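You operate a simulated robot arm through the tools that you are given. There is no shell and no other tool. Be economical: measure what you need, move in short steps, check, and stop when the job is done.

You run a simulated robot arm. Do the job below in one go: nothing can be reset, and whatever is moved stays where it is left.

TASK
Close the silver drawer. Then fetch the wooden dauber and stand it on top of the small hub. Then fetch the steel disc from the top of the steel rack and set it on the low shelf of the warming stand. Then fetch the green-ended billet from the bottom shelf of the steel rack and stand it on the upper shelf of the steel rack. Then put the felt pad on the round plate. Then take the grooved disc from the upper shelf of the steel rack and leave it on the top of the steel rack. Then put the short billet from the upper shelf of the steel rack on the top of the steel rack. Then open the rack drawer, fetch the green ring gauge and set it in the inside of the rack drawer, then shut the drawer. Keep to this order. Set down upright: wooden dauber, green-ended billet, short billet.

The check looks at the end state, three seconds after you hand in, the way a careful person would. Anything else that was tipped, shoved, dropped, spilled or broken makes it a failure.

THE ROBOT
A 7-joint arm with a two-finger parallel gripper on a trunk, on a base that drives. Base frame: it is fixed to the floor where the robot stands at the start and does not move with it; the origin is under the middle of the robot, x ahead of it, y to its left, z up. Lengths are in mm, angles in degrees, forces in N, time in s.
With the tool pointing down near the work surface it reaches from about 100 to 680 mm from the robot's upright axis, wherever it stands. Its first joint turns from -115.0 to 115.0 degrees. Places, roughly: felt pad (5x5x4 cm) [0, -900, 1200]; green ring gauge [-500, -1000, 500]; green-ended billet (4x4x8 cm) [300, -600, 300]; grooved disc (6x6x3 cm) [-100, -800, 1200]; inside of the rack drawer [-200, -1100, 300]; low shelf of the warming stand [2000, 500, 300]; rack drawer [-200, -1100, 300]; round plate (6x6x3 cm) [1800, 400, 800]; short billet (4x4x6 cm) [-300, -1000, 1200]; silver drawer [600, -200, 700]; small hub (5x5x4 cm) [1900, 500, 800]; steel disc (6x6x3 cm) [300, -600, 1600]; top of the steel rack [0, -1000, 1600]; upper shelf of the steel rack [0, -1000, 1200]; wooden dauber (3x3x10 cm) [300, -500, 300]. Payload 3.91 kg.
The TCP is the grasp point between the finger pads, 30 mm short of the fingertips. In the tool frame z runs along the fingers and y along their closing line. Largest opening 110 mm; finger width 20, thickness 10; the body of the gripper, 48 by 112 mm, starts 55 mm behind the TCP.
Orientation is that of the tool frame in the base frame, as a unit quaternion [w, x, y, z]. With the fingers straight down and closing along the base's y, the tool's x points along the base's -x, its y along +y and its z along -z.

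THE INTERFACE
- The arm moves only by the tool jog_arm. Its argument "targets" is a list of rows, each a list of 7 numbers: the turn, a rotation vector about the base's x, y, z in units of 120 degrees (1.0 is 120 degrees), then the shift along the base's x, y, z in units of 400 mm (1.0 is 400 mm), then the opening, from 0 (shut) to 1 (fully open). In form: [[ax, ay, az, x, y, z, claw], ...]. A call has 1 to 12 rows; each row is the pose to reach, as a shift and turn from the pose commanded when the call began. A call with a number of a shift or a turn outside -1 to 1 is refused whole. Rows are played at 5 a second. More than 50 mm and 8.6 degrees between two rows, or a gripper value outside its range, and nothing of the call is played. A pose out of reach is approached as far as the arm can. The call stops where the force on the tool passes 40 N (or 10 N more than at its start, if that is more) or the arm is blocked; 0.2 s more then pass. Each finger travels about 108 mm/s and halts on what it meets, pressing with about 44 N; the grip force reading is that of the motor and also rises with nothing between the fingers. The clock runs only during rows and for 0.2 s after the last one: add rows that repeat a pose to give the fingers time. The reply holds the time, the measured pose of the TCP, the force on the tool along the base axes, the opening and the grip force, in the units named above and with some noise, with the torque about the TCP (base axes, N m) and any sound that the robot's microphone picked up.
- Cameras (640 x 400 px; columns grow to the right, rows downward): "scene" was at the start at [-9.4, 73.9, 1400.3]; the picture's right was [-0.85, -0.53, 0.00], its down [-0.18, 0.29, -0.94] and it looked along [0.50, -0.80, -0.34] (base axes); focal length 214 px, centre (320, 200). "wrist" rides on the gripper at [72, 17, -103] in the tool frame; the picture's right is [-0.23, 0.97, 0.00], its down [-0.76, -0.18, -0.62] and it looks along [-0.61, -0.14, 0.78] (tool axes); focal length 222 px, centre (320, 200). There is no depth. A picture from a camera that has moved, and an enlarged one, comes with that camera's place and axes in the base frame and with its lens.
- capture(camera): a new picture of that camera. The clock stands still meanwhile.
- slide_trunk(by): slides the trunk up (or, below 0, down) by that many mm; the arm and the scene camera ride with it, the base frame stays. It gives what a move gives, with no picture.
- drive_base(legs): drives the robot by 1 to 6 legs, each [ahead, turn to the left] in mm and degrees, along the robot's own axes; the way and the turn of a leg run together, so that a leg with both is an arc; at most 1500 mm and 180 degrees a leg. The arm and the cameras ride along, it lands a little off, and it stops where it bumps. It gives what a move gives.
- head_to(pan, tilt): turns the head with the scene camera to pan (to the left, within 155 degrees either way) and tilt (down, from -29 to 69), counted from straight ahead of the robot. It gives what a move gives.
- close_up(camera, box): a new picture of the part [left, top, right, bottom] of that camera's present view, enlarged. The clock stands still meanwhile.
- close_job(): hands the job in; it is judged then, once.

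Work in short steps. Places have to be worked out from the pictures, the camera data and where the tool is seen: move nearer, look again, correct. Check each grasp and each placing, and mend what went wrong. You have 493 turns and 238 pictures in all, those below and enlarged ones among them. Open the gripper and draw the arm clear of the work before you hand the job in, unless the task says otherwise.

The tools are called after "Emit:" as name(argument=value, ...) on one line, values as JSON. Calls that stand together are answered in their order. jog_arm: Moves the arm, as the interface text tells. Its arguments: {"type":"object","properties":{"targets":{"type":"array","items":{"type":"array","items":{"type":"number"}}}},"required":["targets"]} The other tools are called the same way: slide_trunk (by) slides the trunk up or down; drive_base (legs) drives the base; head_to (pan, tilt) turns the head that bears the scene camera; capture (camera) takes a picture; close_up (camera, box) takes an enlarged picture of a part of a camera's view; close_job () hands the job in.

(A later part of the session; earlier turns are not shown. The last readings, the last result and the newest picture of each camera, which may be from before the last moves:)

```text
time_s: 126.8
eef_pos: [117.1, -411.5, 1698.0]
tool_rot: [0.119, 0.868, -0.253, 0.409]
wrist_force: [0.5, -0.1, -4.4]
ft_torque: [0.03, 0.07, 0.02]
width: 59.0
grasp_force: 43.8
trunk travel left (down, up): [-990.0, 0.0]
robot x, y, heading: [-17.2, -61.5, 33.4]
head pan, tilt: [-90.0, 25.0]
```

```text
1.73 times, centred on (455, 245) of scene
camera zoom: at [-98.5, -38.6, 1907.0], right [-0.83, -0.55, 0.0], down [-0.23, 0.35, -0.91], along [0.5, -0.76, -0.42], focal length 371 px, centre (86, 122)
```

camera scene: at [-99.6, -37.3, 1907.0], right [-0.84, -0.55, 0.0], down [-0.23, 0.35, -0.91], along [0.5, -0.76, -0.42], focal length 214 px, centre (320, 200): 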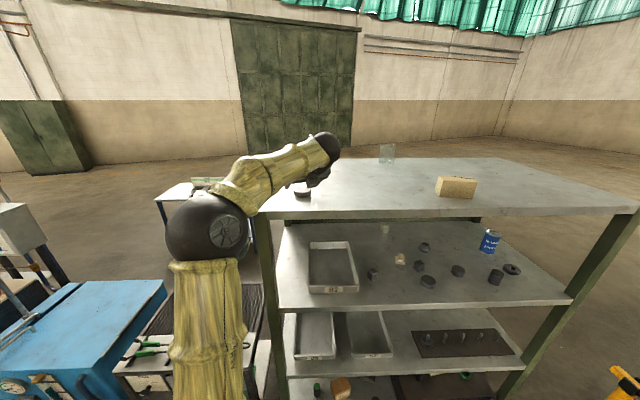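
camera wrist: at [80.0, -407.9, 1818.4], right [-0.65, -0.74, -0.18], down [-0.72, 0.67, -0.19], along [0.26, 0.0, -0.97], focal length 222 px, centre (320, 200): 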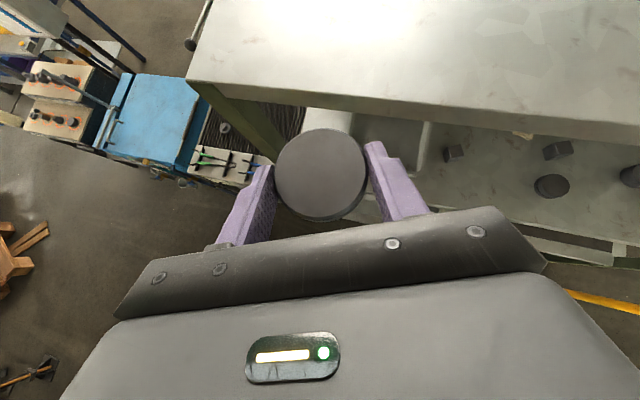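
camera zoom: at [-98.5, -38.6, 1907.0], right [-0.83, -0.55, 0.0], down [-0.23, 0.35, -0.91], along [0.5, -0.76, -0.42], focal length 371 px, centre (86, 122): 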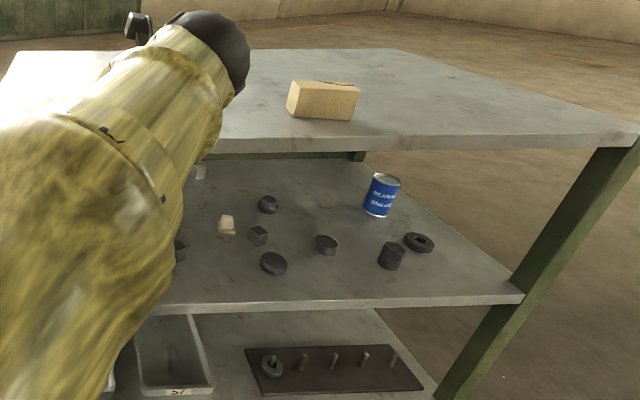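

Disc held. Drive back to the stand along the same bowed lane.

Emit:
drive_base(legs=[[0, 5], [980, 0], [0, -10], [960, 0], [0, 5]])

Emit:
slide_trunk(by=-400)

Emit:
head_to(pan=-90, tilt=40)

Emit:
capture(camera="scene")

Emit:
capture(camera="wrist")

```text
time_s: 140.5
eef_pos: [1762.7, 683.1, 1699.1]
tool_rot: [0.123, 0.866, -0.26, 0.409]
wrist_force: [0.7, -0.5, -4.0]
ft_torque: [0.04, 0.03, 0.01]
width: 59.1
grasp_force: 44.2
trunk travel left (down, up): [-990.0, 0.0]
robot x, y, heading: [1631.5, 1041.2, 32.7]
head pan, tilt: [-90.0, 25.0]
```

```text
time_s: 144.4
eef_pos: [1761.2, 683.4, 1299.5]
tool_rot: [0.122, 0.866, -0.259, 0.41]
wrist_force: [-0.7, 0.2, -4.4]
ft_torque: [0.05, 0.03, 0.0]
width: 58.6
grasp_force: 44.0
trunk travel left (down, up): [-590.0, 400.0]
robot x, y, heading: [1636.5, 1040.1, 32.7]
head pan, tilt: [-90.0, 25.0]
```

```text
time_s: 145.1
eef_pos: [1760.8, 683.1, 1298.6]
tool_rot: [0.122, 0.866, -0.259, 0.41]
wrist_force: [-0.6, 0.4, -3.4]
ft_torque: [-0.02, 0.07, 0.03]
width: 58.9
grasp_force: 44.0
trunk travel left (down, up): [-590.0, 400.0]
robot x, y, heading: [1632.5, 1041.9, 32.5]
head pan, tilt: [-90.0, 40.0]
```

```text
167 pictures are left
camera scene: at [1546.7, 1065.7, 1483.7], right [-0.84, -0.54, 0.0], down [-0.35, 0.54, -0.77], along [0.41, -0.64, -0.64], focal length 214 px, centre (320, 200)
```

scene: 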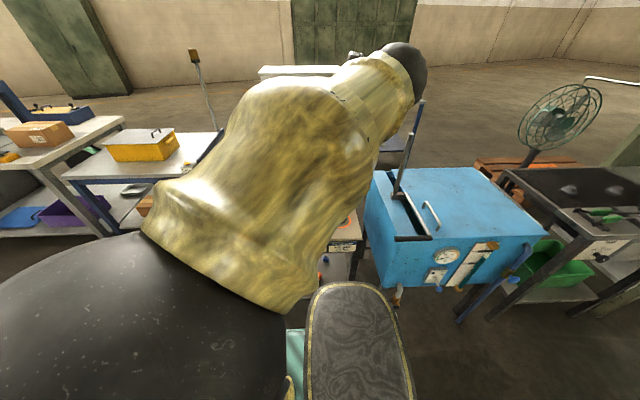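

```text
166 pictures are left
camera wrist: at [1723.9, 687.9, 1419.1], right [-0.66, -0.73, -0.18], down [-0.71, 0.68, -0.19], along [0.26, 0.0, -0.97], focal length 222 px, centre (320, 200)
```

wrist: 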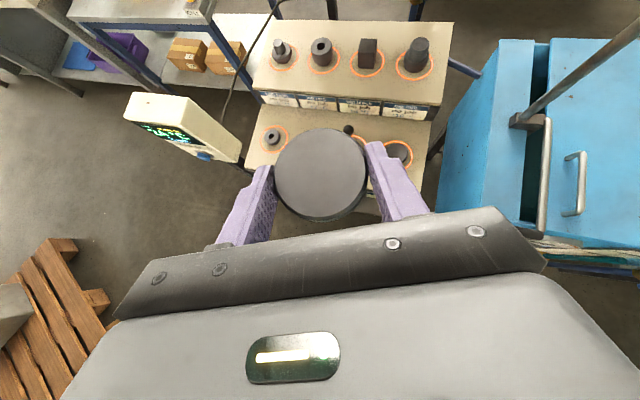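

Lower the trunk fully and look at the low shelf with the wrist camera.

Emit:
slide_trunk(by=-400)

Emit:
slide_trunk(by=-190)

Emit:
capture(camera="wrist")

```text
time_s: 148.2
eef_pos: [1782.5, 660.8, 1039.6]
tool_rot: [0.216, 0.856, -0.214, 0.418]
wrist_force: [-0.3, -0.3, -4.9]
ft_torque: [0.05, 0.01, 0.03]
width: 59.1
grasp_force: 44.1
trunk travel left (down, up): [-249.0, 741.0]
robot x, y, heading: [1635.7, 1041.0, 32.6]
head pan, tilt: [-90.0, 40.0]
stopped: the arm was blocked; the commanded pose is now the measured one
```

```text
time_s: 149.1
eef_pos: [1797.6, 662.5, 1058.2]
tool_rot: [0.291, 0.833, -0.168, 0.439]
wrist_force: [-0.2, -0.6, -4.2]
ft_torque: [0.03, 0.02, -0.01]
width: 59.1
grasp_force: 44.1
trunk travel left (down, up): [-193.0, 797.0]
robot x, y, heading: [1633.8, 1045.3, 32.8]
head pan, tilt: [-90.0, 40.0]
stopped: the arm was blocked; the commanded pose is now the measured one
```

```text
165 pictures are left
camera wrist: at [1762.7, 713.2, 1168.9], right [-0.65, -0.75, 0.14], down [-0.72, 0.55, -0.41], along [0.23, -0.37, -0.9], focal length 222 px, centre (320, 200)
```

wrist: 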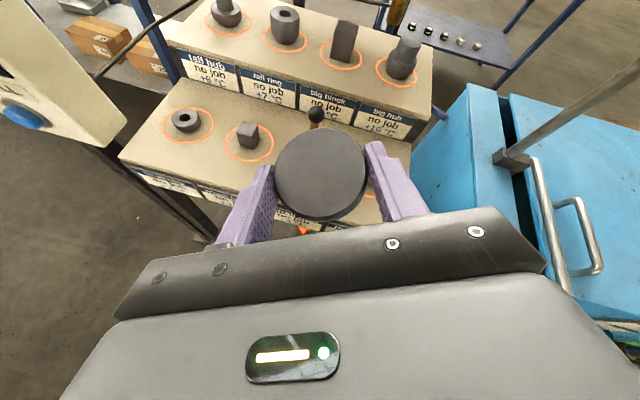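

The elbow got blocked on the way down. Raise the trunk again and look at the arm.

Emit:
slide_trunk(by=250)

Emit:
head_to(pan=-60, tilt=50)

Emit:
capture(camera="scene")

```text
time_s: 151.7
eef_pos: [1793.7, 660.5, 1304.3]
tool_rot: [0.288, 0.834, -0.174, 0.437]
wrist_force: [-0.8, -0.9, -3.5]
ft_torque: [0.04, 0.03, 0.01]
width: 59.2
grasp_force: 44.0
trunk travel left (down, up): [-443.0, 547.0]
robot x, y, heading: [1633.7, 1040.5, 32.7]
head pan, tilt: [-90.0, 40.0]
```

```text
time_s: 152.6
eef_pos: [1793.2, 660.8, 1305.7]
tool_rot: [0.286, 0.834, -0.173, 0.438]
wrist_force: [0.3, 0.0, -3.9]
ft_torque: [0.05, 0.02, -0.01]
width: 59.2
grasp_force: 43.8
trunk travel left (down, up): [-443.0, 547.0]
robot x, y, heading: [1635.1, 1039.5, 32.5]
head pan, tilt: [-60.0, 50.0]
```

```text
164 pictures are left
camera scene: at [1569.2, 1101.9, 1322.2], right [-0.46, -0.89, 0.0], down [-0.68, 0.35, -0.64], along [0.57, -0.3, -0.77], focal length 214 px, centre (320, 200)
```

scene: 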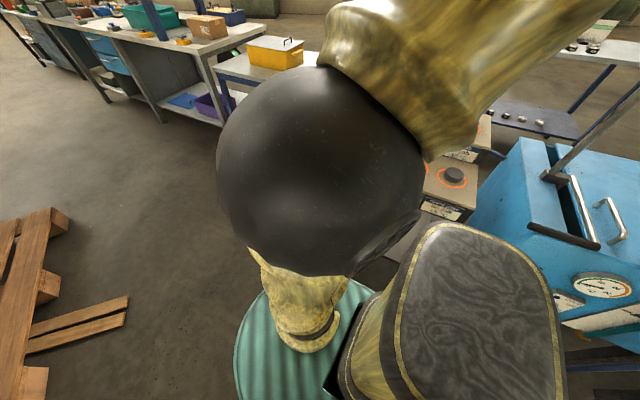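

Restore the 40° tool pitch and lower the arm relative to the trunk before lowering the trunk.

Emit:
jog_arm(targets=[[0.063, 0, 0, -0.02, 0.02, -0.1, 0.2], [0.127, 0, 0, -0.03, 0.04, -0.2, 0.2], [0.19, 0, 0, -0.04, 0.05, -0.3, 0.2], [0.19, 0, 0, -0.04, 0.05, -0.4, 0.2], [0.19, 0, 0, -0.04, 0.05, -0.5, 0.2], [0.19, 0, 0, -0.04, 0.05, -0.6, 0.2], [0.19, 0, 0, -0.04, 0.05, -0.6, 0.2]])

Emit:
capture(camera="scene")

Emit:
capture(camera="wrist")

```text
time_s: 154.2
eef_pos: [1775.2, 683.3, 1062.9]
tool_rot: [0.117, 0.875, -0.257, 0.394]
wrist_force: [0.1, 0.4, -4.5]
ft_torque: [0.0, 0.06, 0.0]
width: 59.4
grasp_force: 44.1
trunk travel left (down, up): [-443.0, 547.0]
robot x, y, heading: [1630.1, 1042.4, 32.4]
head pan, tilt: [-60.0, 50.0]
```

```text
163 pictures are left
camera scene: at [1569.2, 1101.9, 1322.2], right [-0.46, -0.89, 0.0], down [-0.68, 0.35, -0.64], along [0.57, -0.29, -0.77], focal length 214 px, centre (320, 200)
```

scene: 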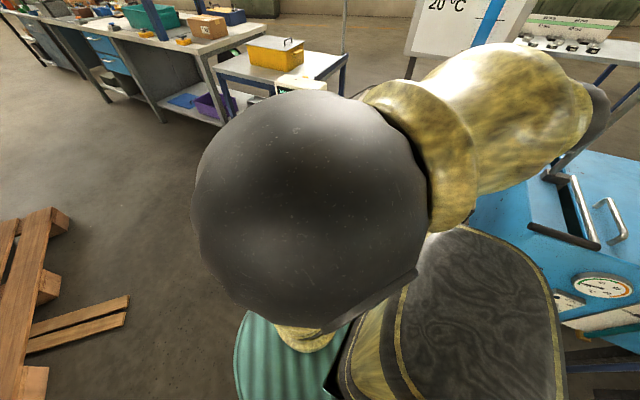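

```text
162 pictures are left
camera wrist: at [1740.8, 684.6, 1183.4], right [-0.65, -0.74, -0.17], down [-0.72, 0.68, -0.16], along [0.23, 0.02, -0.97], focal length 222 px, centre (320, 200)
```

wrist: 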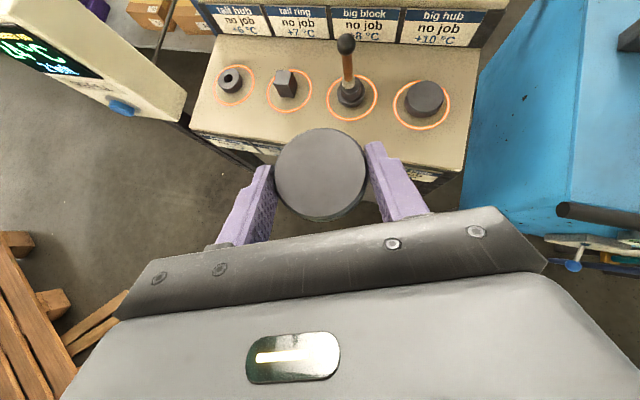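

Lower the arm another 140 mm relative to the trunk, then lower the trunk in steps.

Emit:
jog_arm(targets=[[0, 0, 0, 0, 0, -0.12, 0.2], [0, 0, 0, 0, 0, -0.24, 0.2], [0, 0, 0, 0, 0, -0.36, 0.2], [0, 0, 0, 0, 0, -0.36, 0.2]])

Emit:
slide_trunk(by=-220)

Emit:
slide_trunk(by=-223)

Emit:
capture(camera="wrist")

```text
time_s: 155.2
eef_pos: [1777.2, 681.0, 921.0]
tool_rot: [0.116, 0.875, -0.257, 0.394]
wrist_force: [-0.2, -0.9, -4.0]
ft_torque: [0.01, 0.07, -0.02]
width: 59.1
grasp_force: 43.7
trunk travel left (down, up): [-443.0, 547.0]
robot x, y, heading: [1633.3, 1043.8, 32.7]
head pan, tilt: [-60.0, 50.0]
```

```text
time_s: 157.6
eef_pos: [1776.5, 680.6, 700.9]
tool_rot: [0.117, 0.875, -0.257, 0.394]
wrist_force: [0.4, 0.3, -4.1]
ft_torque: [0.06, 0.05, 0.0]
width: 59.2
grasp_force: 43.7
trunk travel left (down, up): [-223.0, 767.0]
robot x, y, heading: [1633.7, 1038.2, 32.8]
head pan, tilt: [-60.0, 50.0]
```

```text
time_s: 159.9
eef_pos: [1776.6, 679.7, 478.0]
tool_rot: [0.117, 0.874, -0.257, 0.395]
wrist_force: [-0.5, -0.3, -4.3]
ft_torque: [0.04, 0.02, 0.0]
width: 59.3
grasp_force: 44.3
trunk travel left (down, up): [0.0, 990.0]
robot x, y, heading: [1632.0, 1037.4, 32.8]
head pan, tilt: [-60.0, 50.0]
```

```text
161 pictures are left
camera wrist: at [1743.1, 682.0, 600.1], right [-0.65, -0.74, -0.17], down [-0.72, 0.68, -0.16], along [0.23, 0.02, -0.97], focal length 222 px, centre (320, 200)
```

wrist: 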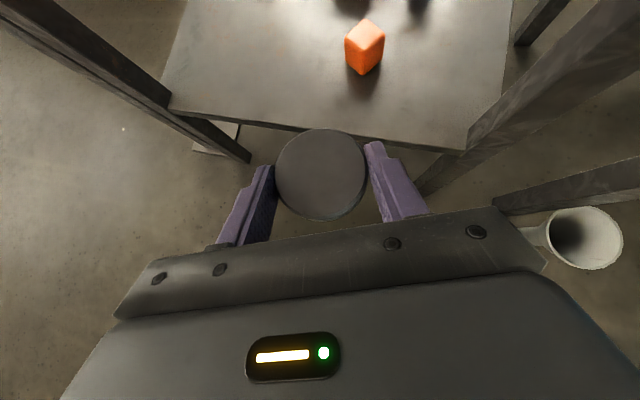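

The left side of the low shelf is free: place the disc at about (1989,600), well left of the orange cube. Move in above it.

Emit:
jog_arm(targets=[[-0.009, -0.014, 0, 0.1, -0.036, -0.03, 0.2], [-0.009, -0.014, 0, 0.2, -0.073, -0.06, 0.2], [-0.009, -0.014, 0, 0.3, -0.11, -0.1, 0.2], [-0.009, -0.014, 0, 0.4, -0.146, -0.145, 0.2], [-0.009, -0.014, 0, 0.508, -0.183, -0.145, 0.2], [-0.009, -0.014, 0, 0.508, -0.183, -0.2, 0.2], [-0.009, -0.014, 0, 0.508, -0.183, -0.2, 0.2]])

Emit:
capture(camera="wrist")

```text
time_s: 161.5
eef_pos: [1981.0, 606.4, 398.7]
tool_rot: [0.121, 0.867, -0.255, 0.41]
wrist_force: [0.2, -0.5, -3.8]
ft_torque: [0.01, 0.03, 0.0]
width: 59.2
grasp_force: 44.1
trunk travel left (down, up): [0.0, 990.0]
robot x, y, heading: [1637.1, 1044.1, 32.6]
head pan, tilt: [-60.0, 50.0]
```

```text
160 pictures are left
camera wrist: at [1943.2, 610.0, 518.6], right [-0.65, -0.74, -0.18], down [-0.71, 0.67, -0.19], along [0.26, 0.0, -0.97], focal length 222 px, centre (320, 200)
```

wrist: 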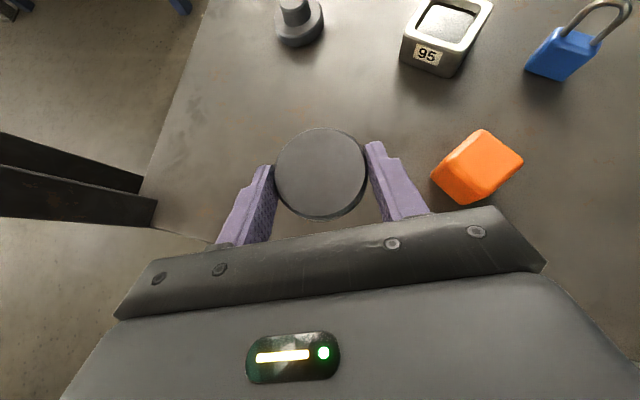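

Clear; shift 15 mm left for finger room and lower to just above the shelf.

Emit:
jog_arm(targets=[[0, 0, 0, 0.031, 0.021, -0.05, 0.2], [0, 0, 0, 0.031, 0.021, -0.1, 0.2], [0, 0, 0, 0.031, 0.021, -0.135, 0.2], [0, 0, 0, 0.031, 0.021, -0.135, 0.2]])

```text
time_s: 162.5
eef_pos: [1995.3, 616.8, 344.0]
tool_rot: [0.122, 0.867, -0.255, 0.41]
wrist_force: [-0.7, 0.6, -3.6]
ft_torque: [0.0, -0.01, 0.0]
width: 59.0
grasp_force: 44.2
trunk travel left (down, up): [0.0, 990.0]
robot x, y, heading: [1636.3, 1039.3, 32.6]
head pan, tilt: [-60.0, 50.0]
```

Step down by 3 mm increments until contact shows in the force.

Emit:
jog_arm(targets=[[0, 0, 0, 0, 0, -0.0075, 0.2], [0, 0, 0, 0, 0, -0.015, 0.2], [0, 0, 0, 0, 0, -0.015, 0.2]])

Emit:
capture(camera="wrist")

```text
time_s: 163.3
eef_pos: [1993.1, 616.2, 338.3]
tool_rot: [0.121, 0.868, -0.255, 0.41]
wrist_force: [-0.3, 0.9, -4.8]
ft_torque: [0.05, 0.03, 0.0]
width: 59.1
grasp_force: 44.0
trunk travel left (down, up): [0.0, 990.0]
robot x, y, heading: [1632.3, 1041.0, 32.8]
head pan, tilt: [-60.0, 50.0]
```

```text
159 pictures are left
camera wrist: at [1955.9, 620.3, 459.5], right [-0.65, -0.74, -0.17], down [-0.72, 0.67, -0.19], along [0.26, 0.0, -0.97], focal length 222 px, centre (320, 200)
```

wrist: 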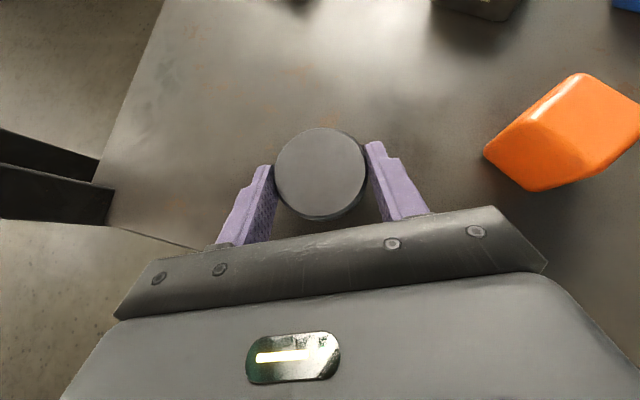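

No contact yet; continue.

Emit:
jog_arm(targets=[[0, 0, 0, 0, 0, -0.006, 0.2], [0, 0, 0, 0, 0, -0.012, 0.2], [0, 0, 0, 0, 0, -0.012, 0.2]])

```text
time_s: 164.1
eef_pos: [1994.6, 616.7, 334.2]
tool_rot: [0.121, 0.867, -0.255, 0.41]
wrist_force: [-0.5, -0.4, -4.4]
ft_torque: [0.02, 0.03, -0.01]
width: 59.3
grasp_force: 44.3
trunk travel left (down, up): [0.0, 990.0]
robot x, y, heading: [1632.6, 1042.3, 32.4]
head pan, tilt: [-60.0, 50.0]
```

Emit:
jog_arm(targets=[[0, 0, 0, 0, 0, -0.006, 0.2], [0, 0, 0, 0, 0, -0.012, 0.2], [0, 0, 0, 0, 0, -0.018, 0.2], [0, 0, 0, 0, 0, -0.018, 0.2]])

```text
time_s: 165.1
eef_pos: [1994.4, 615.9, 326.9]
tool_rot: [0.122, 0.866, -0.255, 0.411]
wrist_force: [-0.8, 2.0, 6.2]
ft_torque: [0.21, 0.11, -0.02]
width: 58.8
grasp_force: 44.4
trunk travel left (down, up): [0.0, 990.0]
robot x, y, heading: [1631.8, 1040.1, 33.0]
head pan, tilt: [-60.0, 50.0]
```

Contact (force rose by ~10 N). Open and withdraw.

Emit:
jog_arm(targets=[[0, 0, 0, 0, 0, 0, 0.65], [0, 0, 0, 0, 0, 0, 0.75], [0, 0, 0, 0, 0, 0, 0.75], [0, 0, 0, -0.04, 0.026, 0.06, 0.75], [0, 0, 0, -0.08, 0.052, 0.12, 0.75], [0, 0, 0, -0.16, 0.104, 0.18, 0.75], [0, 0, 0, -0.24, 0.156, 0.24, 0.75], [0, 0, 0, -0.32, 0.208, 0.28, 0.75], [0, 0, 0, -0.4, 0.26, 0.32, 0.75], [0, 0, 0, -0.48, 0.31, 0.36, 0.75], [0, 0, 0, -0.48, 0.31, 0.36, 0.75]])

Emit:
capture(camera="wrist")

```text
time_s: 167.7
eef_pos: [1827.4, 743.1, 443.4]
tool_rot: [0.108, 0.897, -0.233, 0.361]
wrist_force: [0.7, -0.5, -0.1]
ft_torque: [0.02, -0.01, 0.0]
width: 82.6
grasp_force: 0.0
trunk travel left (down, up): [0.0, 990.0]
robot x, y, heading: [1633.1, 1040.7, 32.5]
head pan, tilt: [-60.0, 50.0]
stopped in row 11: the arm was blocked; the commanded pose is now the measured one
```

```text
158 pictures are left
camera wrist: at [1802.4, 740.4, 566.9], right [-0.63, -0.77, -0.13], down [-0.76, 0.64, -0.09], along [0.15, 0.05, -0.99], focal length 222 px, centre (320, 200)
```

wrist: 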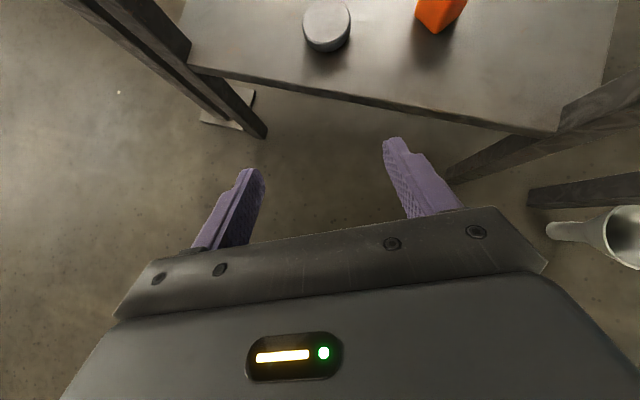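

Disc sits on the low shelf. Raise the trunk for travel, extend the arm slightly, and drive back to the rack.

Emit:
slide_trunk(by=400)

Emit:
slide_trunk(by=150)

Emit:
capture(camera="wrist")

Emit:
drive_base(legs=[[0, -2.5], [-1500, 0], [-459, 0], [0, 3.8]])

Emit:
head_to(pan=-90, tilt=30)

Emit:
capture(camera="scene")

```text
time_s: 171.5
eef_pos: [1818.9, 742.8, 847.9]
tool_rot: [0.111, 0.89, -0.241, 0.37]
wrist_force: [0.0, 0.5, 0.0]
ft_torque: [-0.03, 0.02, 0.01]
width: 82.6
grasp_force: 0.0
trunk travel left (down, up): [-400.0, 590.0]
robot x, y, heading: [1632.2, 1042.3, 32.8]
head pan, tilt: [-60.0, 50.0]
```

```text
time_s: 173.3
eef_pos: [1819.2, 742.9, 999.5]
tool_rot: [0.11, 0.891, -0.24, 0.369]
wrist_force: [-0.1, -0.1, 0.3]
ft_torque: [-0.01, 0.02, -0.04]
width: 82.5
grasp_force: 0.1
trunk travel left (down, up): [-550.0, 440.0]
robot x, y, heading: [1632.3, 1040.1, 32.7]
head pan, tilt: [-60.0, 50.0]
```

```text
157 pictures are left
camera wrist: at [1791.6, 741.4, 1121.2], right [-0.63, -0.76, -0.14], down [-0.75, 0.65, -0.11], along [0.17, 0.04, -0.98], focal length 222 px, centre (320, 200)
```

wrist: 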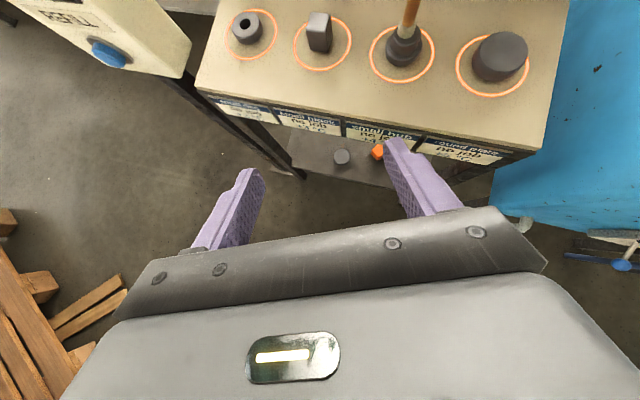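

```text
time_s: 185.7
eef_pos: [106.4, -196.5, 996.8]
tool_rot: [0.114, 0.888, -0.25, 0.368]
wrist_force: [-0.7, -0.2, -0.2]
ft_torque: [-0.03, 0.01, 0.03]
width: 82.3
grasp_force: 0.2
trunk travel left (down, up): [-550.0, 440.0]
robot x, y, heading: [-71.2, 107.2, 31.5]
head pan, tilt: [-60.0, 50.0]
```

```text
time_s: 186.6
eef_pos: [107.0, -195.1, 997.8]
tool_rot: [0.115, 0.888, -0.25, 0.369]
wrist_force: [-0.1, 0.5, -0.6]
ft_torque: [0.02, 0.0, -0.01]
width: 82.6
grasp_force: 0.1
trunk travel left (down, up): [-550.0, 440.0]
robot x, y, heading: [-73.2, 106.4, 31.5]
head pan, tilt: [-90.0, 30.0]
```

```text
156 pictures are left
camera scene: at [-154.8, 129.3, 1459.0], right [-0.85, -0.52, 0.0], down [-0.26, 0.43, -0.87], along [0.45, -0.74, -0.5], focal length 214 px, centre (320, 200)
```

scene: 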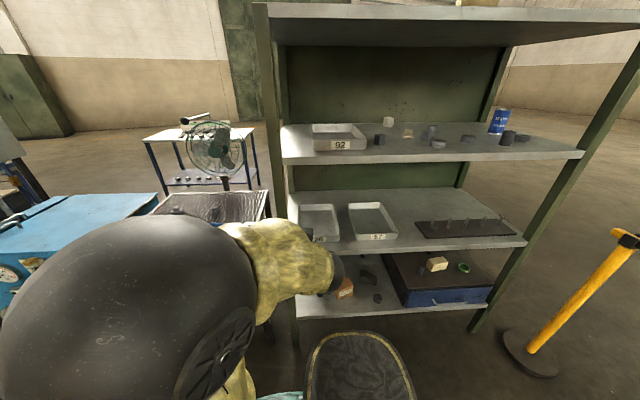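

Straighten heading, extend the arm 100 mm toward the rack, then lower the trunk.

Emit:
drive_base(legs=[[0, 2.5]])

Emit:
jog_arm(targets=[[0, 0, 0, 0.06, -0.09, 0, 0.6], [0, 0, 0, 0.12, -0.18, 0, 0.6], [0, 0, 0, 0.168, -0.249, 0, 0.6], [0, 0, 0, 0.168, -0.249, 0, 0.6]])

Emit:
slide_trunk(by=-400)

Emit:
slide_trunk(by=-150)

Emit:
capture(camera="wrist")

```text
time_s: 187.4
eef_pos: [120.5, -187.6, 997.9]
tool_rot: [0.107, 0.893, -0.231, 0.372]
wrist_force: [0.1, -0.9, -0.1]
ft_torque: [0.04, -0.03, -0.01]
width: 82.5
grasp_force: 0.0
trunk travel left (down, up): [-550.0, 440.0]
robot x, y, heading: [-74.3, 109.8, 34.1]
head pan, tilt: [-90.0, 30.0]
```

```text
time_s: 188.4
eef_pos: [187.2, -287.1, 998.9]
tool_rot: [0.106, 0.893, -0.231, 0.371]
wrist_force: [0.7, -0.4, 0.3]
ft_torque: [0.02, 0.02, -0.02]
width: 66.1
grasp_force: 0.1
trunk travel left (down, up): [-550.0, 440.0]
robot x, y, heading: [-66.7, 109.1, 34.1]
head pan, tilt: [-90.0, 30.0]
```

```text
time_s: 192.3
eef_pos: [187.1, -285.6, 597.4]
tool_rot: [0.107, 0.893, -0.231, 0.372]
wrist_force: [0.2, 0.3, 0.0]
ft_torque: [-0.02, 0.0, 0.01]
width: 66.1
grasp_force: 0.1
trunk travel left (down, up): [-150.0, 840.0]
robot x, y, heading: [-74.4, 108.9, 34.0]
head pan, tilt: [-90.0, 30.0]
```

```text
time_s: 194.0
eef_pos: [187.7, -285.5, 448.7]
tool_rot: [0.107, 0.893, -0.231, 0.371]
wrist_force: [0.1, -0.9, 0.0]
ft_torque: [0.04, -0.02, 0.0]
width: 66.1
grasp_force: 0.0
trunk travel left (down, up): [0.0, 990.0]
robot x, y, heading: [-68.7, 108.3, 34.2]
head pan, tilt: [-90.0, 30.0]
```

```text
155 pictures are left
camera wrist: at [160.4, -288.0, 571.7], right [-0.62, -0.77, -0.14], down [-0.77, 0.63, -0.11], along [0.17, 0.04, -0.98], focal length 222 px, centre (320, 200)
```

wrist: 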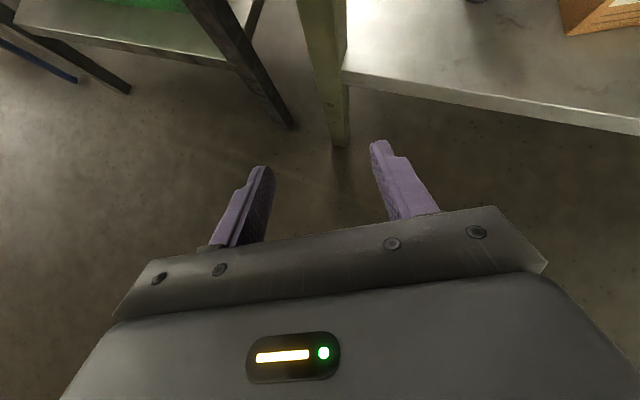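

Now stage in front of the billet for a fresh look.

Emit:
jog_arm(targets=[[0, 0, 0, -0.025, -0.11, 0, 0.6], [0, 0, 0, -0.05, -0.22, 0, 0.6], [0, 0, 0, -0.075, -0.33, -0.03, 0.6], [0, 0, 0, -0.1, -0.44, -0.06, 0.6], [0, 0, 0, -0.124, -0.555, -0.07, 0.6], [0, 0, 0, -0.124, -0.555, -0.07, 0.6]])

Emit:
capture(camera="wrist")

```text
time_s: 195.4
eef_pos: [138.1, -506.9, 418.8]
tool_rot: [0.107, 0.893, -0.231, 0.371]
wrist_force: [0.7, 0.3, -0.6]
ft_torque: [0.0, 0.01, 0.01]
width: 65.8
grasp_force: 0.0
trunk travel left (down, up): [0.0, 990.0]
robot x, y, heading: [-69.6, 109.9, 34.0]
head pan, tilt: [-90.0, 30.0]
```

```text
154 pictures are left
camera wrist: at [109.1, -508.2, 542.1], right [-0.62, -0.77, -0.14], down [-0.77, 0.63, -0.11], along [0.17, 0.04, -0.98], focal length 222 px, centre (320, 200)
```

wrist: 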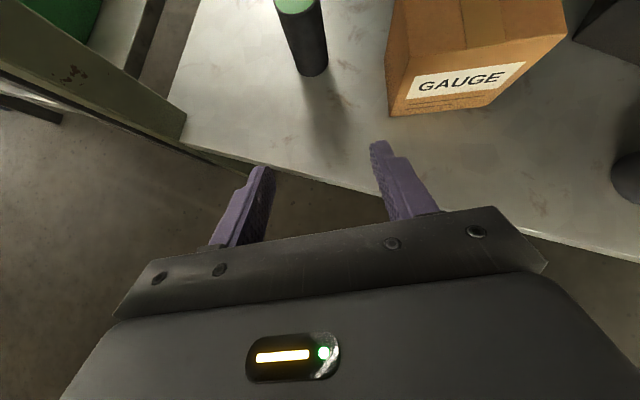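

Billet centre at (283,-591). Descend to z 340 and move in along the tool axis.

Emit:
jog_arm(targets=[[0, 0, 0, 0, 0, -0.1, 0.6], [0, 0, 0, 0, 0, -0.195, 0.6], [0, 0, 0, 0.092, -0.053, -0.195, 0.6], [0, 0, 0, 0.184, -0.105, -0.195, 0.6], [0, 0, 0, 0.276, -0.158, -0.195, 0.6], [0, 0, 0, 0.367, -0.211, -0.195, 0.6], [0, 0, 0, 0.367, -0.211, -0.195, 0.6]])

Emit:
capture(camera="wrist")

```text
time_s: 197.0
eef_pos: [286.6, -588.9, 339.1]
tool_rot: [0.106, 0.893, -0.23, 0.371]
wrist_force: [-0.1, 0.2, 0.1]
ft_torque: [-0.01, 0.0, 0.0]
width: 65.8
grasp_force: 0.2
trunk travel left (down, up): [0.0, 990.0]
robot x, y, heading: [-72.0, 110.3, 33.9]
head pan, tilt: [-90.0, 30.0]
```

```text
153 pictures are left
camera wrist: at [259.8, -590.9, 463.5], right [-0.62, -0.77, -0.14], down [-0.77, 0.63, -0.11], along [0.17, 0.04, -0.98], focal length 222 px, centre (320, 200)
```

wrist: 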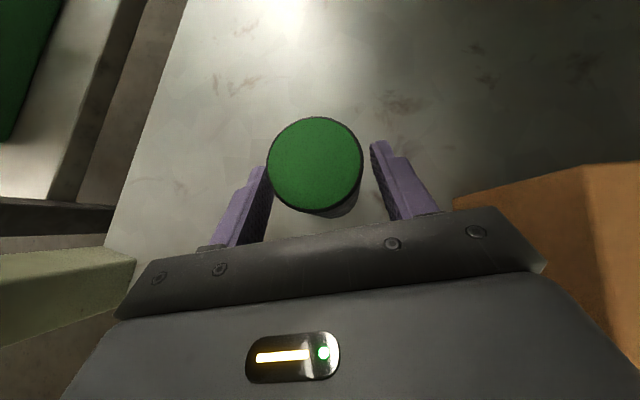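

Billet is centred between the fingers. Close and lift.

Emit:
jog_arm(targets=[[0, 0, 0, 0, 0, 0, 0.4], [0, 0, 0, 0, 0, 0, 0.2], [0, 0, 0, 0, 0, 0, 0.2], [0, 0, 0, 0, 0, 0, 0.2]])

Emit:
jog_arm(targets=[[0, 0, 0, 0, 0, 0.05, 0.2], [0, 0, 0, 0, 0, 0.15, 0.2], [0, 0, 0, -0.1, 0.059, 0.2, 0.2], [0, 0, 0, -0.2, 0.118, 0.22, 0.2], [0, 0, 0, -0.3, 0.177, 0.24, 0.2], [0, 0, 0, -0.4, 0.236, 0.24, 0.2], [0, 0, 0, -0.46, 0.33, 0.24, 0.2], [0, 0, 0, -0.46, 0.33, 0.24, 0.2]])

Emit:
capture(camera="wrist")

```text
time_s: 198.0
eef_pos: [285.8, -589.0, 340.4]
tool_rot: [0.107, 0.893, -0.23, 0.372]
wrist_force: [-2.0, 1.6, 1.6]
ft_torque: [0.24, -0.01, 0.1]
width: 39.9
grasp_force: 44.2
trunk travel left (down, up): [0.0, 990.0]
robot x, y, heading: [-71.0, 106.3, 34.1]
head pan, tilt: [-90.0, 30.0]
```

```text
refused: row 3 steps farther than a row can; nothing moved
```

```text
152 pictures are left
camera wrist: at [259.3, -590.8, 463.7], right [-0.62, -0.77, -0.14], down [-0.77, 0.63, -0.11], along [0.17, 0.04, -0.98], focal length 222 px, centre (320, 200)
```

wrist: 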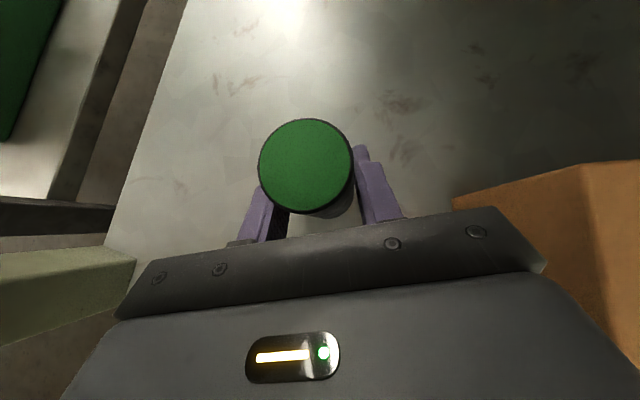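

Gripped at 39.9 mm; the lift was refused for step size, so retry with smaller steps.

Emit:
jog_arm(targets=[[0, 0, 0, 0, 0, 0.05, 0.2], [0, 0, 0, 0, 0, 0.15, 0.2], [0, 0, 0, 0, 0, 0.23, 0.2], [0, 0, 0, -0.1, 0.059, 0.23, 0.2], [0, 0, 0, -0.2, 0.118, 0.23, 0.2], [0, 0, 0, -0.3, 0.177, 0.23, 0.2], [0, 0, 0, -0.4, 0.236, 0.23, 0.2], [0, 0, 0, -0.46, 0.33, 0.23, 0.2], [0, 0, 0, -0.46, 0.33, 0.23, 0.2]])

Emit:
capture(camera="wrist")

```text
time_s: 200.0
eef_pos: [227.1, -593.3, 473.2]
tool_rot: [0.105, 0.894, -0.23, 0.371]
wrist_force: [0.9, -0.7, -7.8]
ft_torque: [-0.02, 0.01, 0.01]
width: 39.6
grasp_force: 44.2
out of reach, approached as far as the arm can: row 4, 5, 6, 7, 8, 9
trunk travel left (down, up): [0.0, 990.0]
robot x, y, heading: [-69.9, 109.0, 33.9]
head pan, tilt: [-90.0, 30.0]
```

```text
151 pictures are left
camera wrist: at [200.4, -595.1, 596.9], right [-0.62, -0.77, -0.14], down [-0.77, 0.63, -0.11], along [0.17, 0.04, -0.98], focal length 222 px, centre (320, 200)
```

wrist: 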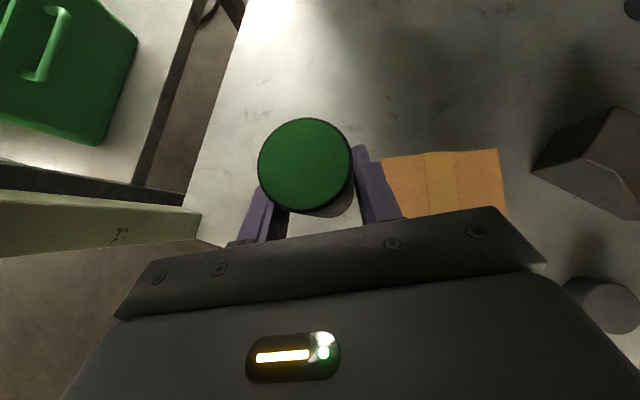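

The arm couldn't follow that retreat exactly. Back out along −d in smaller steps.

Emit:
jog_arm(targets=[[0, 0, 0, -0.03, 0.06, 0, 0.2], [0, 0, 0, -0.06, 0.12, 0, 0.2], [0, 0, 0, -0.06, 0.12, 0, 0.2]])

```text
time_s: 200.8
eef_pos: [227.1, -589.1, 487.4]
tool_rot: [0.106, 0.893, -0.231, 0.371]
wrist_force: [-0.2, -0.4, -8.0]
ft_torque: [0.02, 0.07, 0.0]
width: 39.7
grasp_force: 43.9
out of reach, approached as far as the arm can: row 1, 2, 3
trunk travel left (down, up): [0.0, 990.0]
robot x, y, heading: [-73.6, 108.2, 33.9]
head pan, tilt: [-90.0, 30.0]
```

Joint 1 is near its limit there. Retarget the retreat to a pose further left (215,-480,460).

Emit:
jog_arm(targets=[[0, 0, 0, 0.09, -0.045, 0.02, 0.2], [0, 0, 0, 0.18, -0.09, 0.04, 0.2], [0, 0, 0, 0.27, -0.135, 0.06, 0.2], [0, 0, 0, 0.345, -0.178, 0.07, 0.2], [0, 0, 0, 0.345, -0.178, 0.07, 0.2]])

```text
time_s: 202.0
eef_pos: [323.7, -568.7, 479.0]
tool_rot: [0.107, 0.893, -0.232, 0.371]
wrist_force: [-1.1, -0.7, -7.7]
ft_torque: [0.04, 0.05, 0.04]
width: 39.8
grasp_force: 43.8
out of reach, approached as far as the arm can: row 1, 2, 3, 4, 5
trunk travel left (down, up): [0.0, 990.0]
robot x, y, heading: [-71.4, 106.4, 34.1]
head pan, tilt: [-90.0, 30.0]
```

Test with a small single move to see how it responds.

Emit:
jog_arm(targets=[[0, 0, 0, -0.02, 0.04, 0, 0.2], [0, 0, 0, -0.02, 0.04, 0, 0.2], [0, 0, 0, -0.02, 0.04, 0, 0.2]])

Emit:
capture(camera="wrist")

```text
time_s: 202.8
eef_pos: [321.0, -564.9, 483.4]
tool_rot: [0.106, 0.894, -0.231, 0.37]
wrist_force: [0.1, 0.3, -8.0]
ft_torque: [-0.01, 0.01, -0.02]
width: 39.7
grasp_force: 44.0
out of reach, approached as far as the arm can: row 1, 2, 3
trunk travel left (down, up): [0.0, 990.0]
robot x, y, heading: [-71.1, 108.6, 34.2]
head pan, tilt: [-90.0, 30.0]
```

```text
150 pictures are left
camera wrist: at [294.3, -566.9, 607.2], right [-0.62, -0.77, -0.14], down [-0.77, 0.63, -0.11], along [0.17, 0.04, -0.98], focal length 222 px, centre (320, 200)
```

wrist: 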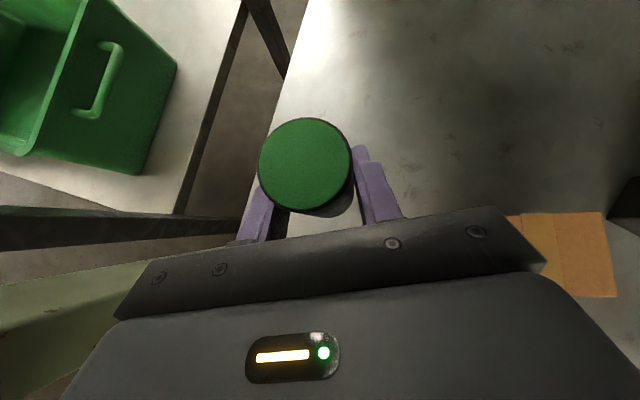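

I assume the commanded pose is still (207,-464,460). Return the command to (285,-580,410), where the arm should be able to follow.

Emit:
jog_arm(targets=[[0, 0, 0, 0.05, -0.07, -0.03, 0.2], [0, 0, 0, 0.1, -0.145, -0.06, 0.2], [0, 0, 0, 0.15, -0.218, -0.095, 0.2], [0, 0, 0, 0.195, -0.29, -0.125, 0.2], [0, 0, 0, 0.195, -0.29, -0.125, 0.2]])

```text
time_s: 204.0
eef_pos: [358.1, -570.9, 424.4]
tool_rot: [0.106, 0.893, -0.231, 0.371]
wrist_force: [0.1, -0.4, -7.9]
ft_torque: [0.0, 0.04, 0.01]
width: 39.7
grasp_force: 44.0
out of reach, approached as far as the arm can: row 1, 2, 3, 4, 5
trunk travel left (down, up): [0.0, 990.0]
robot x, y, heading: [-74.4, 105.8, 34.1]
head pan, tilt: [-90.0, 30.0]
```

So shifts count from the measured pose, and the arm is stuck at an inner limit at this height. Go lower, where the inbound path worked, and reverse it.

Emit:
jog_arm(targets=[[0, 0, 0, -0.03, -0.01, -0.06, 0.2], [0, 0, 0, -0.09, -0.025, -0.11, 0.2], [0, 0, 0, -0.15, -0.04, -0.15, 0.2], [0, 0, 0, -0.187, -0.047, -0.15, 0.2], [0, 0, 0, -0.187, -0.047, -0.15, 0.2]])

Emit:
capture(camera="wrist")

```text
time_s: 205.2
eef_pos: [288.5, -604.2, 363.5]
tool_rot: [0.106, 0.893, -0.23, 0.371]
wrist_force: [-0.7, -0.5, -8.8]
ft_torque: [0.0, 0.04, 0.01]
width: 39.5
grasp_force: 44.5
out of reach, approached as far as the arm can: row 2, 3, 4, 5
trunk travel left (down, up): [0.0, 990.0]
robot x, y, heading: [-70.2, 105.4, 34.2]
head pan, tilt: [-90.0, 30.0]
```

```text
149 pictures are left
camera wrist: at [260.3, -605.7, 487.2], right [-0.62, -0.77, -0.14], down [-0.77, 0.63, -0.11], along [0.17, 0.04, -0.98], focal length 222 px, centre (320, 200)
```

wrist: 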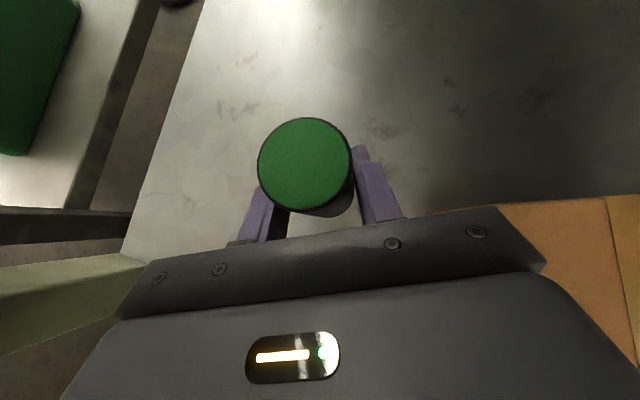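

Now retract along the approach line at this height, one small step first.

Emit:
jog_arm(targets=[[0, 0, 0, -0.03, 0.03, 0, 0.2], [0, 0, 0, -0.07, 0.07, 0, 0.2], [0, 0, 0, -0.07, 0.07, 0, 0.2]])

```text
time_s: 206.0
eef_pos: [267.6, -608.1, 369.7]
tool_rot: [0.106, 0.894, -0.23, 0.37]
wrist_force: [-0.1, -0.5, -7.3]
ft_torque: [0.01, 0.04, -0.01]
width: 39.7
grasp_force: 43.7
out of reach, approached as far as the arm can: row 1, 2, 3
trunk travel left (down, up): [0.0, 990.0]
robot x, y, heading: [-72.7, 105.7, 33.9]
head pan, tilt: [-90.0, 30.0]
```

The arm seems locked in an extended configuration. Raise trunk 120 mm (billet clear, below the shelf above) and look at the arm.

Emit:
slide_trunk(by=110)

Emit:
head_to(pan=-50, tilt=35)

Emit:
capture(camera="scene")

```text
time_s: 207.4
eef_pos: [268.3, -607.9, 477.7]
tool_rot: [0.105, 0.894, -0.23, 0.37]
wrist_force: [-1.0, -0.1, -7.6]
ft_torque: [0.05, 0.01, 0.02]
width: 39.8
grasp_force: 43.9
trunk travel left (down, up): [-110.0, 880.0]
robot x, y, heading: [-68.7, 106.8, 33.9]
head pan, tilt: [-90.0, 30.0]
```

```text
time_s: 208.5
eef_pos: [268.1, -608.4, 478.4]
tool_rot: [0.106, 0.893, -0.231, 0.371]
wrist_force: [0.1, -0.6, -7.0]
ft_torque: [0.0, 0.01, 0.02]
width: 39.5
grasp_force: 44.4
trunk travel left (down, up): [-110.0, 880.0]
robot x, y, heading: [-71.7, 109.4, 34.1]
head pan, tilt: [-50.0, 35.0]
```

```text
148 pictures are left
camera scene: at [-121.3, 175.5, 1011.3], right [-0.28, -0.96, 0.0], down [-0.55, 0.16, -0.82], along [0.79, -0.23, -0.57], focal length 214 px, centre (320, 200)
```

scene: 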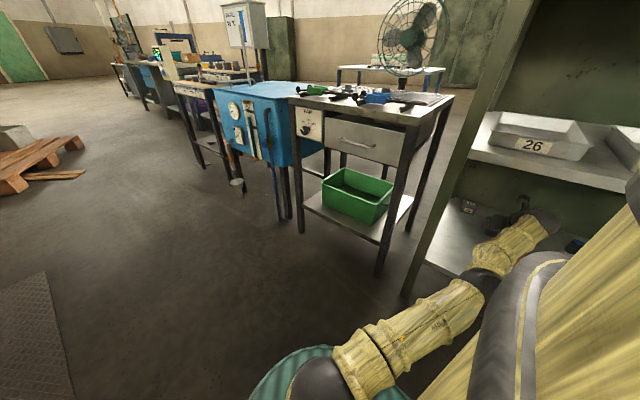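

The arm is nearly straight — a singular pose. Try breaking it with a downward move combined with slight retraction.

Emit:
jog_arm(targets=[[0, 0, 0, -0.005, 0.012, -0.06, 0.2], [0, 0, 0, -0.01, 0.03, -0.12, 0.2], [0, 0, 0, -0.02, 0.05, -0.18, 0.2], [0, 0, 0, -0.03, 0.07, -0.24, 0.2], [0, 0, 0, -0.03, 0.07, -0.24, 0.2]])

```text
time_s: 209.7
eef_pos: [266.5, -614.6, 378.9]
tool_rot: [0.106, 0.893, -0.231, 0.371]
wrist_force: [0.2, 0.3, -7.5]
ft_torque: [0.04, 0.06, 0.0]
width: 39.6
grasp_force: 43.5
out of reach, approached as far as the arm can: row 1, 2, 3, 4, 5
trunk travel left (down, up): [-110.0, 880.0]
robot x, y, heading: [-75.2, 108.8, 33.7]
head pan, tilt: [-50.0, 35.0]
```

Try changing the tool pitch (nose up 20°) while retracting, to drag the wrist out of the singular line.

Emit:
jog_arm(targets=[[-0.035, -0.055, 0, -0.02, 0.03, 0.03, 0.2], [-0.07, -0.11, 0, -0.05, 0.07, 0.05, 0.2], [-0.09, -0.145, 0, -0.1, 0.13, 0.06, 0.2], [-0.09, -0.145, 0, -0.15, 0.2, 0.06, 0.2], [-0.09, -0.145, 0, -0.2, 0.27, 0.06, 0.2], [-0.09, -0.145, 0, -0.2, 0.27, 0.06, 0.2]])

Emit:
capture(camera="wrist")

```text
time_s: 211.1
eef_pos: [269.9, -643.7, 402.2]
tool_rot: [0.154, 0.813, -0.209, 0.521]
wrist_force: [0.4, -0.2, -7.9]
ft_torque: [0.03, 0.04, 0.0]
width: 39.3
grasp_force: 44.4
out of reach, approached as far as the arm can: row 1, 2, 3, 4, 5, 6
trunk travel left (down, up): [-110.0, 880.0]
robot x, y, heading: [-72.4, 108.7, 34.0]
head pan, tilt: [-50.0, 35.0]
```

```text
147 pictures are left
camera wrist: at [206.5, -622.9, 510.5], right [-0.57, -0.8, -0.18], down [-0.68, 0.58, -0.44], along [0.46, -0.13, -0.88], focal length 222 px, centre (320, 200)
```

wrist: 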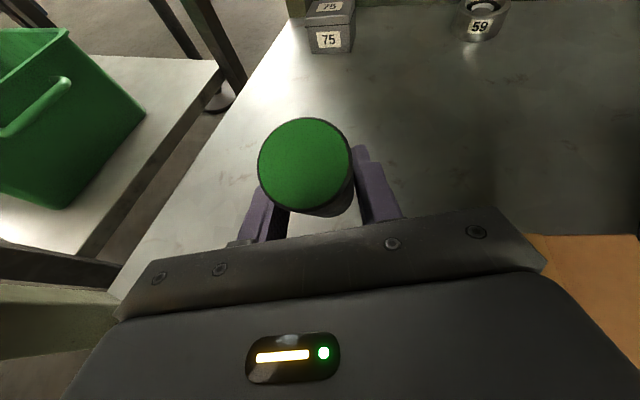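

Look at the arm's posture more closely.

Emit:
head_to(pan=-60, tilt=55)

Emit:
capture(camera="scene")

```text
time_s: 211.9
eef_pos: [269.6, -643.2, 402.7]
tool_rot: [0.154, 0.813, -0.209, 0.521]
wrist_force: [0.6, -0.4, -7.3]
ft_torque: [0.04, 0.03, 0.01]
width: 39.7
grasp_force: 44.1
trunk travel left (down, up): [-110.0, 880.0]
robot x, y, heading: [-72.0, 108.8, 33.8]
head pan, tilt: [-60.0, 55.0]
```

```text
146 pictures are left
camera scene: at [-141.1, 168.2, 983.1], right [-0.44, -0.9, 0.0], down [-0.74, 0.36, -0.57], along [0.52, -0.25, -0.82], focal length 214 px, centre (320, 200)
```

scene: 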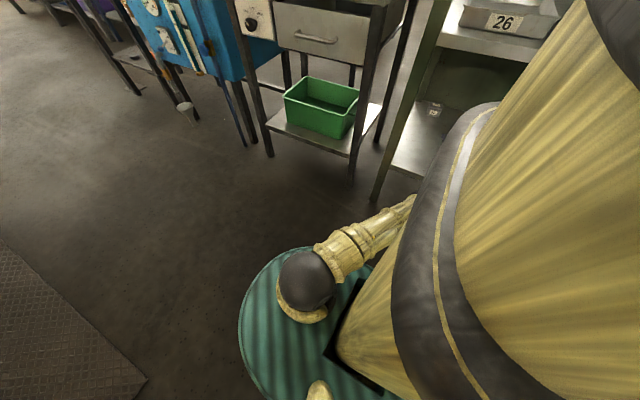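

Plan: raise a bit and swing the tool down to vertical about the wrist, which brings the billet out in front of the rack.

Emit:
slide_trunk(by=110)

Emit:
jog_arm(targets=[[0.0305, 0.0507, 0, -0.026, 0.015, -0.054, 0.2], [0.061, 0.101, 0, -0.058, 0.034, -0.103, 0.2], [0.0915, 0.152, 0, -0.095, 0.056, -0.148, 0.2], [0.122, 0.203, 0, -0.136, 0.08, -0.188, 0.2], [0.1525, 0.2535, 0, -0.183, 0.108, -0.22, 0.2], [0.1525, 0.2535, 0, -0.183, 0.108, -0.22, 0.2]])

Emit:
capture(camera="wrist")

```text
time_s: 213.4
eef_pos: [269.5, -642.8, 512.6]
tool_rot: [0.153, 0.813, -0.208, 0.521]
wrist_force: [0.0, 0.6, -7.3]
ft_torque: [0.01, 0.05, -0.01]
width: 39.8
grasp_force: 43.8
trunk travel left (down, up): [-220.0, 770.0]
robot x, y, heading: [-73.3, 106.9, 34.1]
head pan, tilt: [-60.0, 55.0]
```

```text
time_s: 214.8
eef_pos: [195.9, -600.9, 423.8]
tool_rot: [0.072, 0.935, -0.24, 0.25]
wrist_force: [0.1, 0.0, -7.6]
ft_torque: [0.02, 0.02, 0.0]
width: 39.7
grasp_force: 44.2
trunk travel left (down, up): [-220.0, 770.0]
robot x, y, heading: [-70.2, 109.0, 34.0]
head pan, tilt: [-60.0, 55.0]
```

```text
145 pictures are left
camera wrist: at [198.2, -618.9, 548.8], right [-0.65, -0.76, -0.1], down [-0.76, 0.63, 0.15], along [-0.05, 0.18, -0.98], focal length 222 px, centre (320, 200)
```

wrist: 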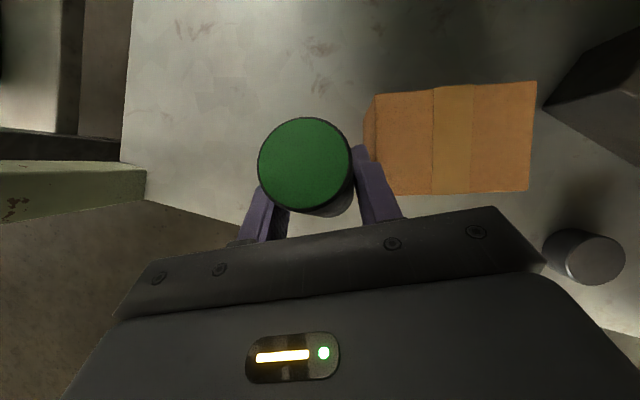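

No "out of reach" this time. Now try retracting along −d.

Emit:
jog_arm(targets=[[0, 0, 0, -0.04, 0.08, 0.02, 0.2], [0, 0, 0, -0.08, 0.16, 0.04, 0.2], [0, 0, 0, -0.08, 0.16, 0.04, 0.2]])

```text
time_s: 215.6
eef_pos: [196.9, -599.7, 430.2]
tool_rot: [0.072, 0.935, -0.241, 0.251]
wrist_force: [0.0, 0.5, -7.4]
ft_torque: [0.02, 0.04, 0.03]
width: 39.4
grasp_force: 44.2
out of reach, approached as far as the arm can: row 1, 2, 3
trunk travel left (down, up): [-220.0, 770.0]
robot x, y, heading: [-69.5, 105.8, 33.7]
head pan, tilt: [-60.0, 55.0]
```

Continue the pitch swing to vertical, which brings the tool out of the rack.

Emit:
jog_arm(targets=[[0.0305, 0.0507, 0, -0.047, 0.028, -0.028, 0.2], [0.061, 0.101, 0, -0.099, 0.059, -0.045, 0.2], [0.0915, 0.152, 0, -0.151, 0.089, -0.057, 0.2], [0.122, 0.203, 0, -0.204, 0.121, -0.06, 0.2], [0.122, 0.203, 0, -0.204, 0.121, -0.06, 0.2]])

Emit:
capture(camera="wrist")

```text
time_s: 216.8
eef_pos: [115.2, -551.8, 409.5]
tool_rot: [0.002, 0.968, -0.249, 0.016]
wrist_force: [-0.3, -0.7, -7.4]
ft_torque: [-0.02, 0.02, 0.02]
width: 39.6
grasp_force: 43.8
trunk travel left (down, up): [-220.0, 770.0]
robot x, y, heading: [-71.3, 108.2, 33.8]
head pan, tilt: [-60.0, 55.0]
```

```text
144 pictures are left
camera wrist: at [166.6, -601.1, 514.6], right [-0.67, -0.74, -0.01], down [-0.6, 0.53, 0.6], along [-0.44, 0.41, -0.8], focal length 222 px, centre (320, 200)
```

wrist: 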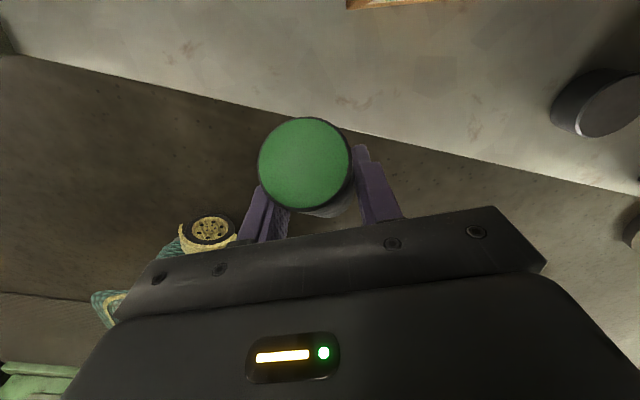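

The tool is now mostly out of the rack. Turn the base right 22° to swing the arm clear in front of the rack.

Emit:
drive_base(legs=[[0, -22]])

Emit:
capture(camera="wrist")

```text
time_s: 218.8
eef_pos: [-149.1, -574.6, 409.6]
tool_rot: [0.006, 0.902, -0.432, 0.016]
wrist_force: [-0.2, -0.7, -7.3]
ft_torque: [0.02, 0.05, -0.01]
width: 39.4
grasp_force: 44.0
trunk travel left (down, up): [-220.0, 770.0]
robot x, y, heading: [-74.1, 108.3, 11.7]
head pan, tilt: [-60.0, 55.0]
```

```text
143 pictures are left
camera wrist: at [-120.8, -638.9, 514.7], right [-0.9, -0.43, -0.01], down [-0.35, 0.72, 0.6], along [-0.25, 0.54, -0.8], focal length 222 px, centre (320, 200)
```

wrist: 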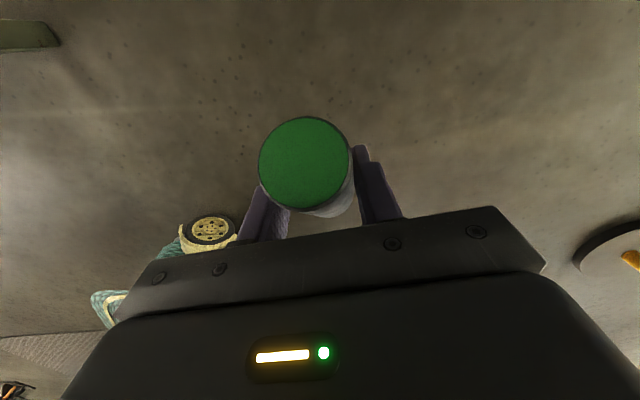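

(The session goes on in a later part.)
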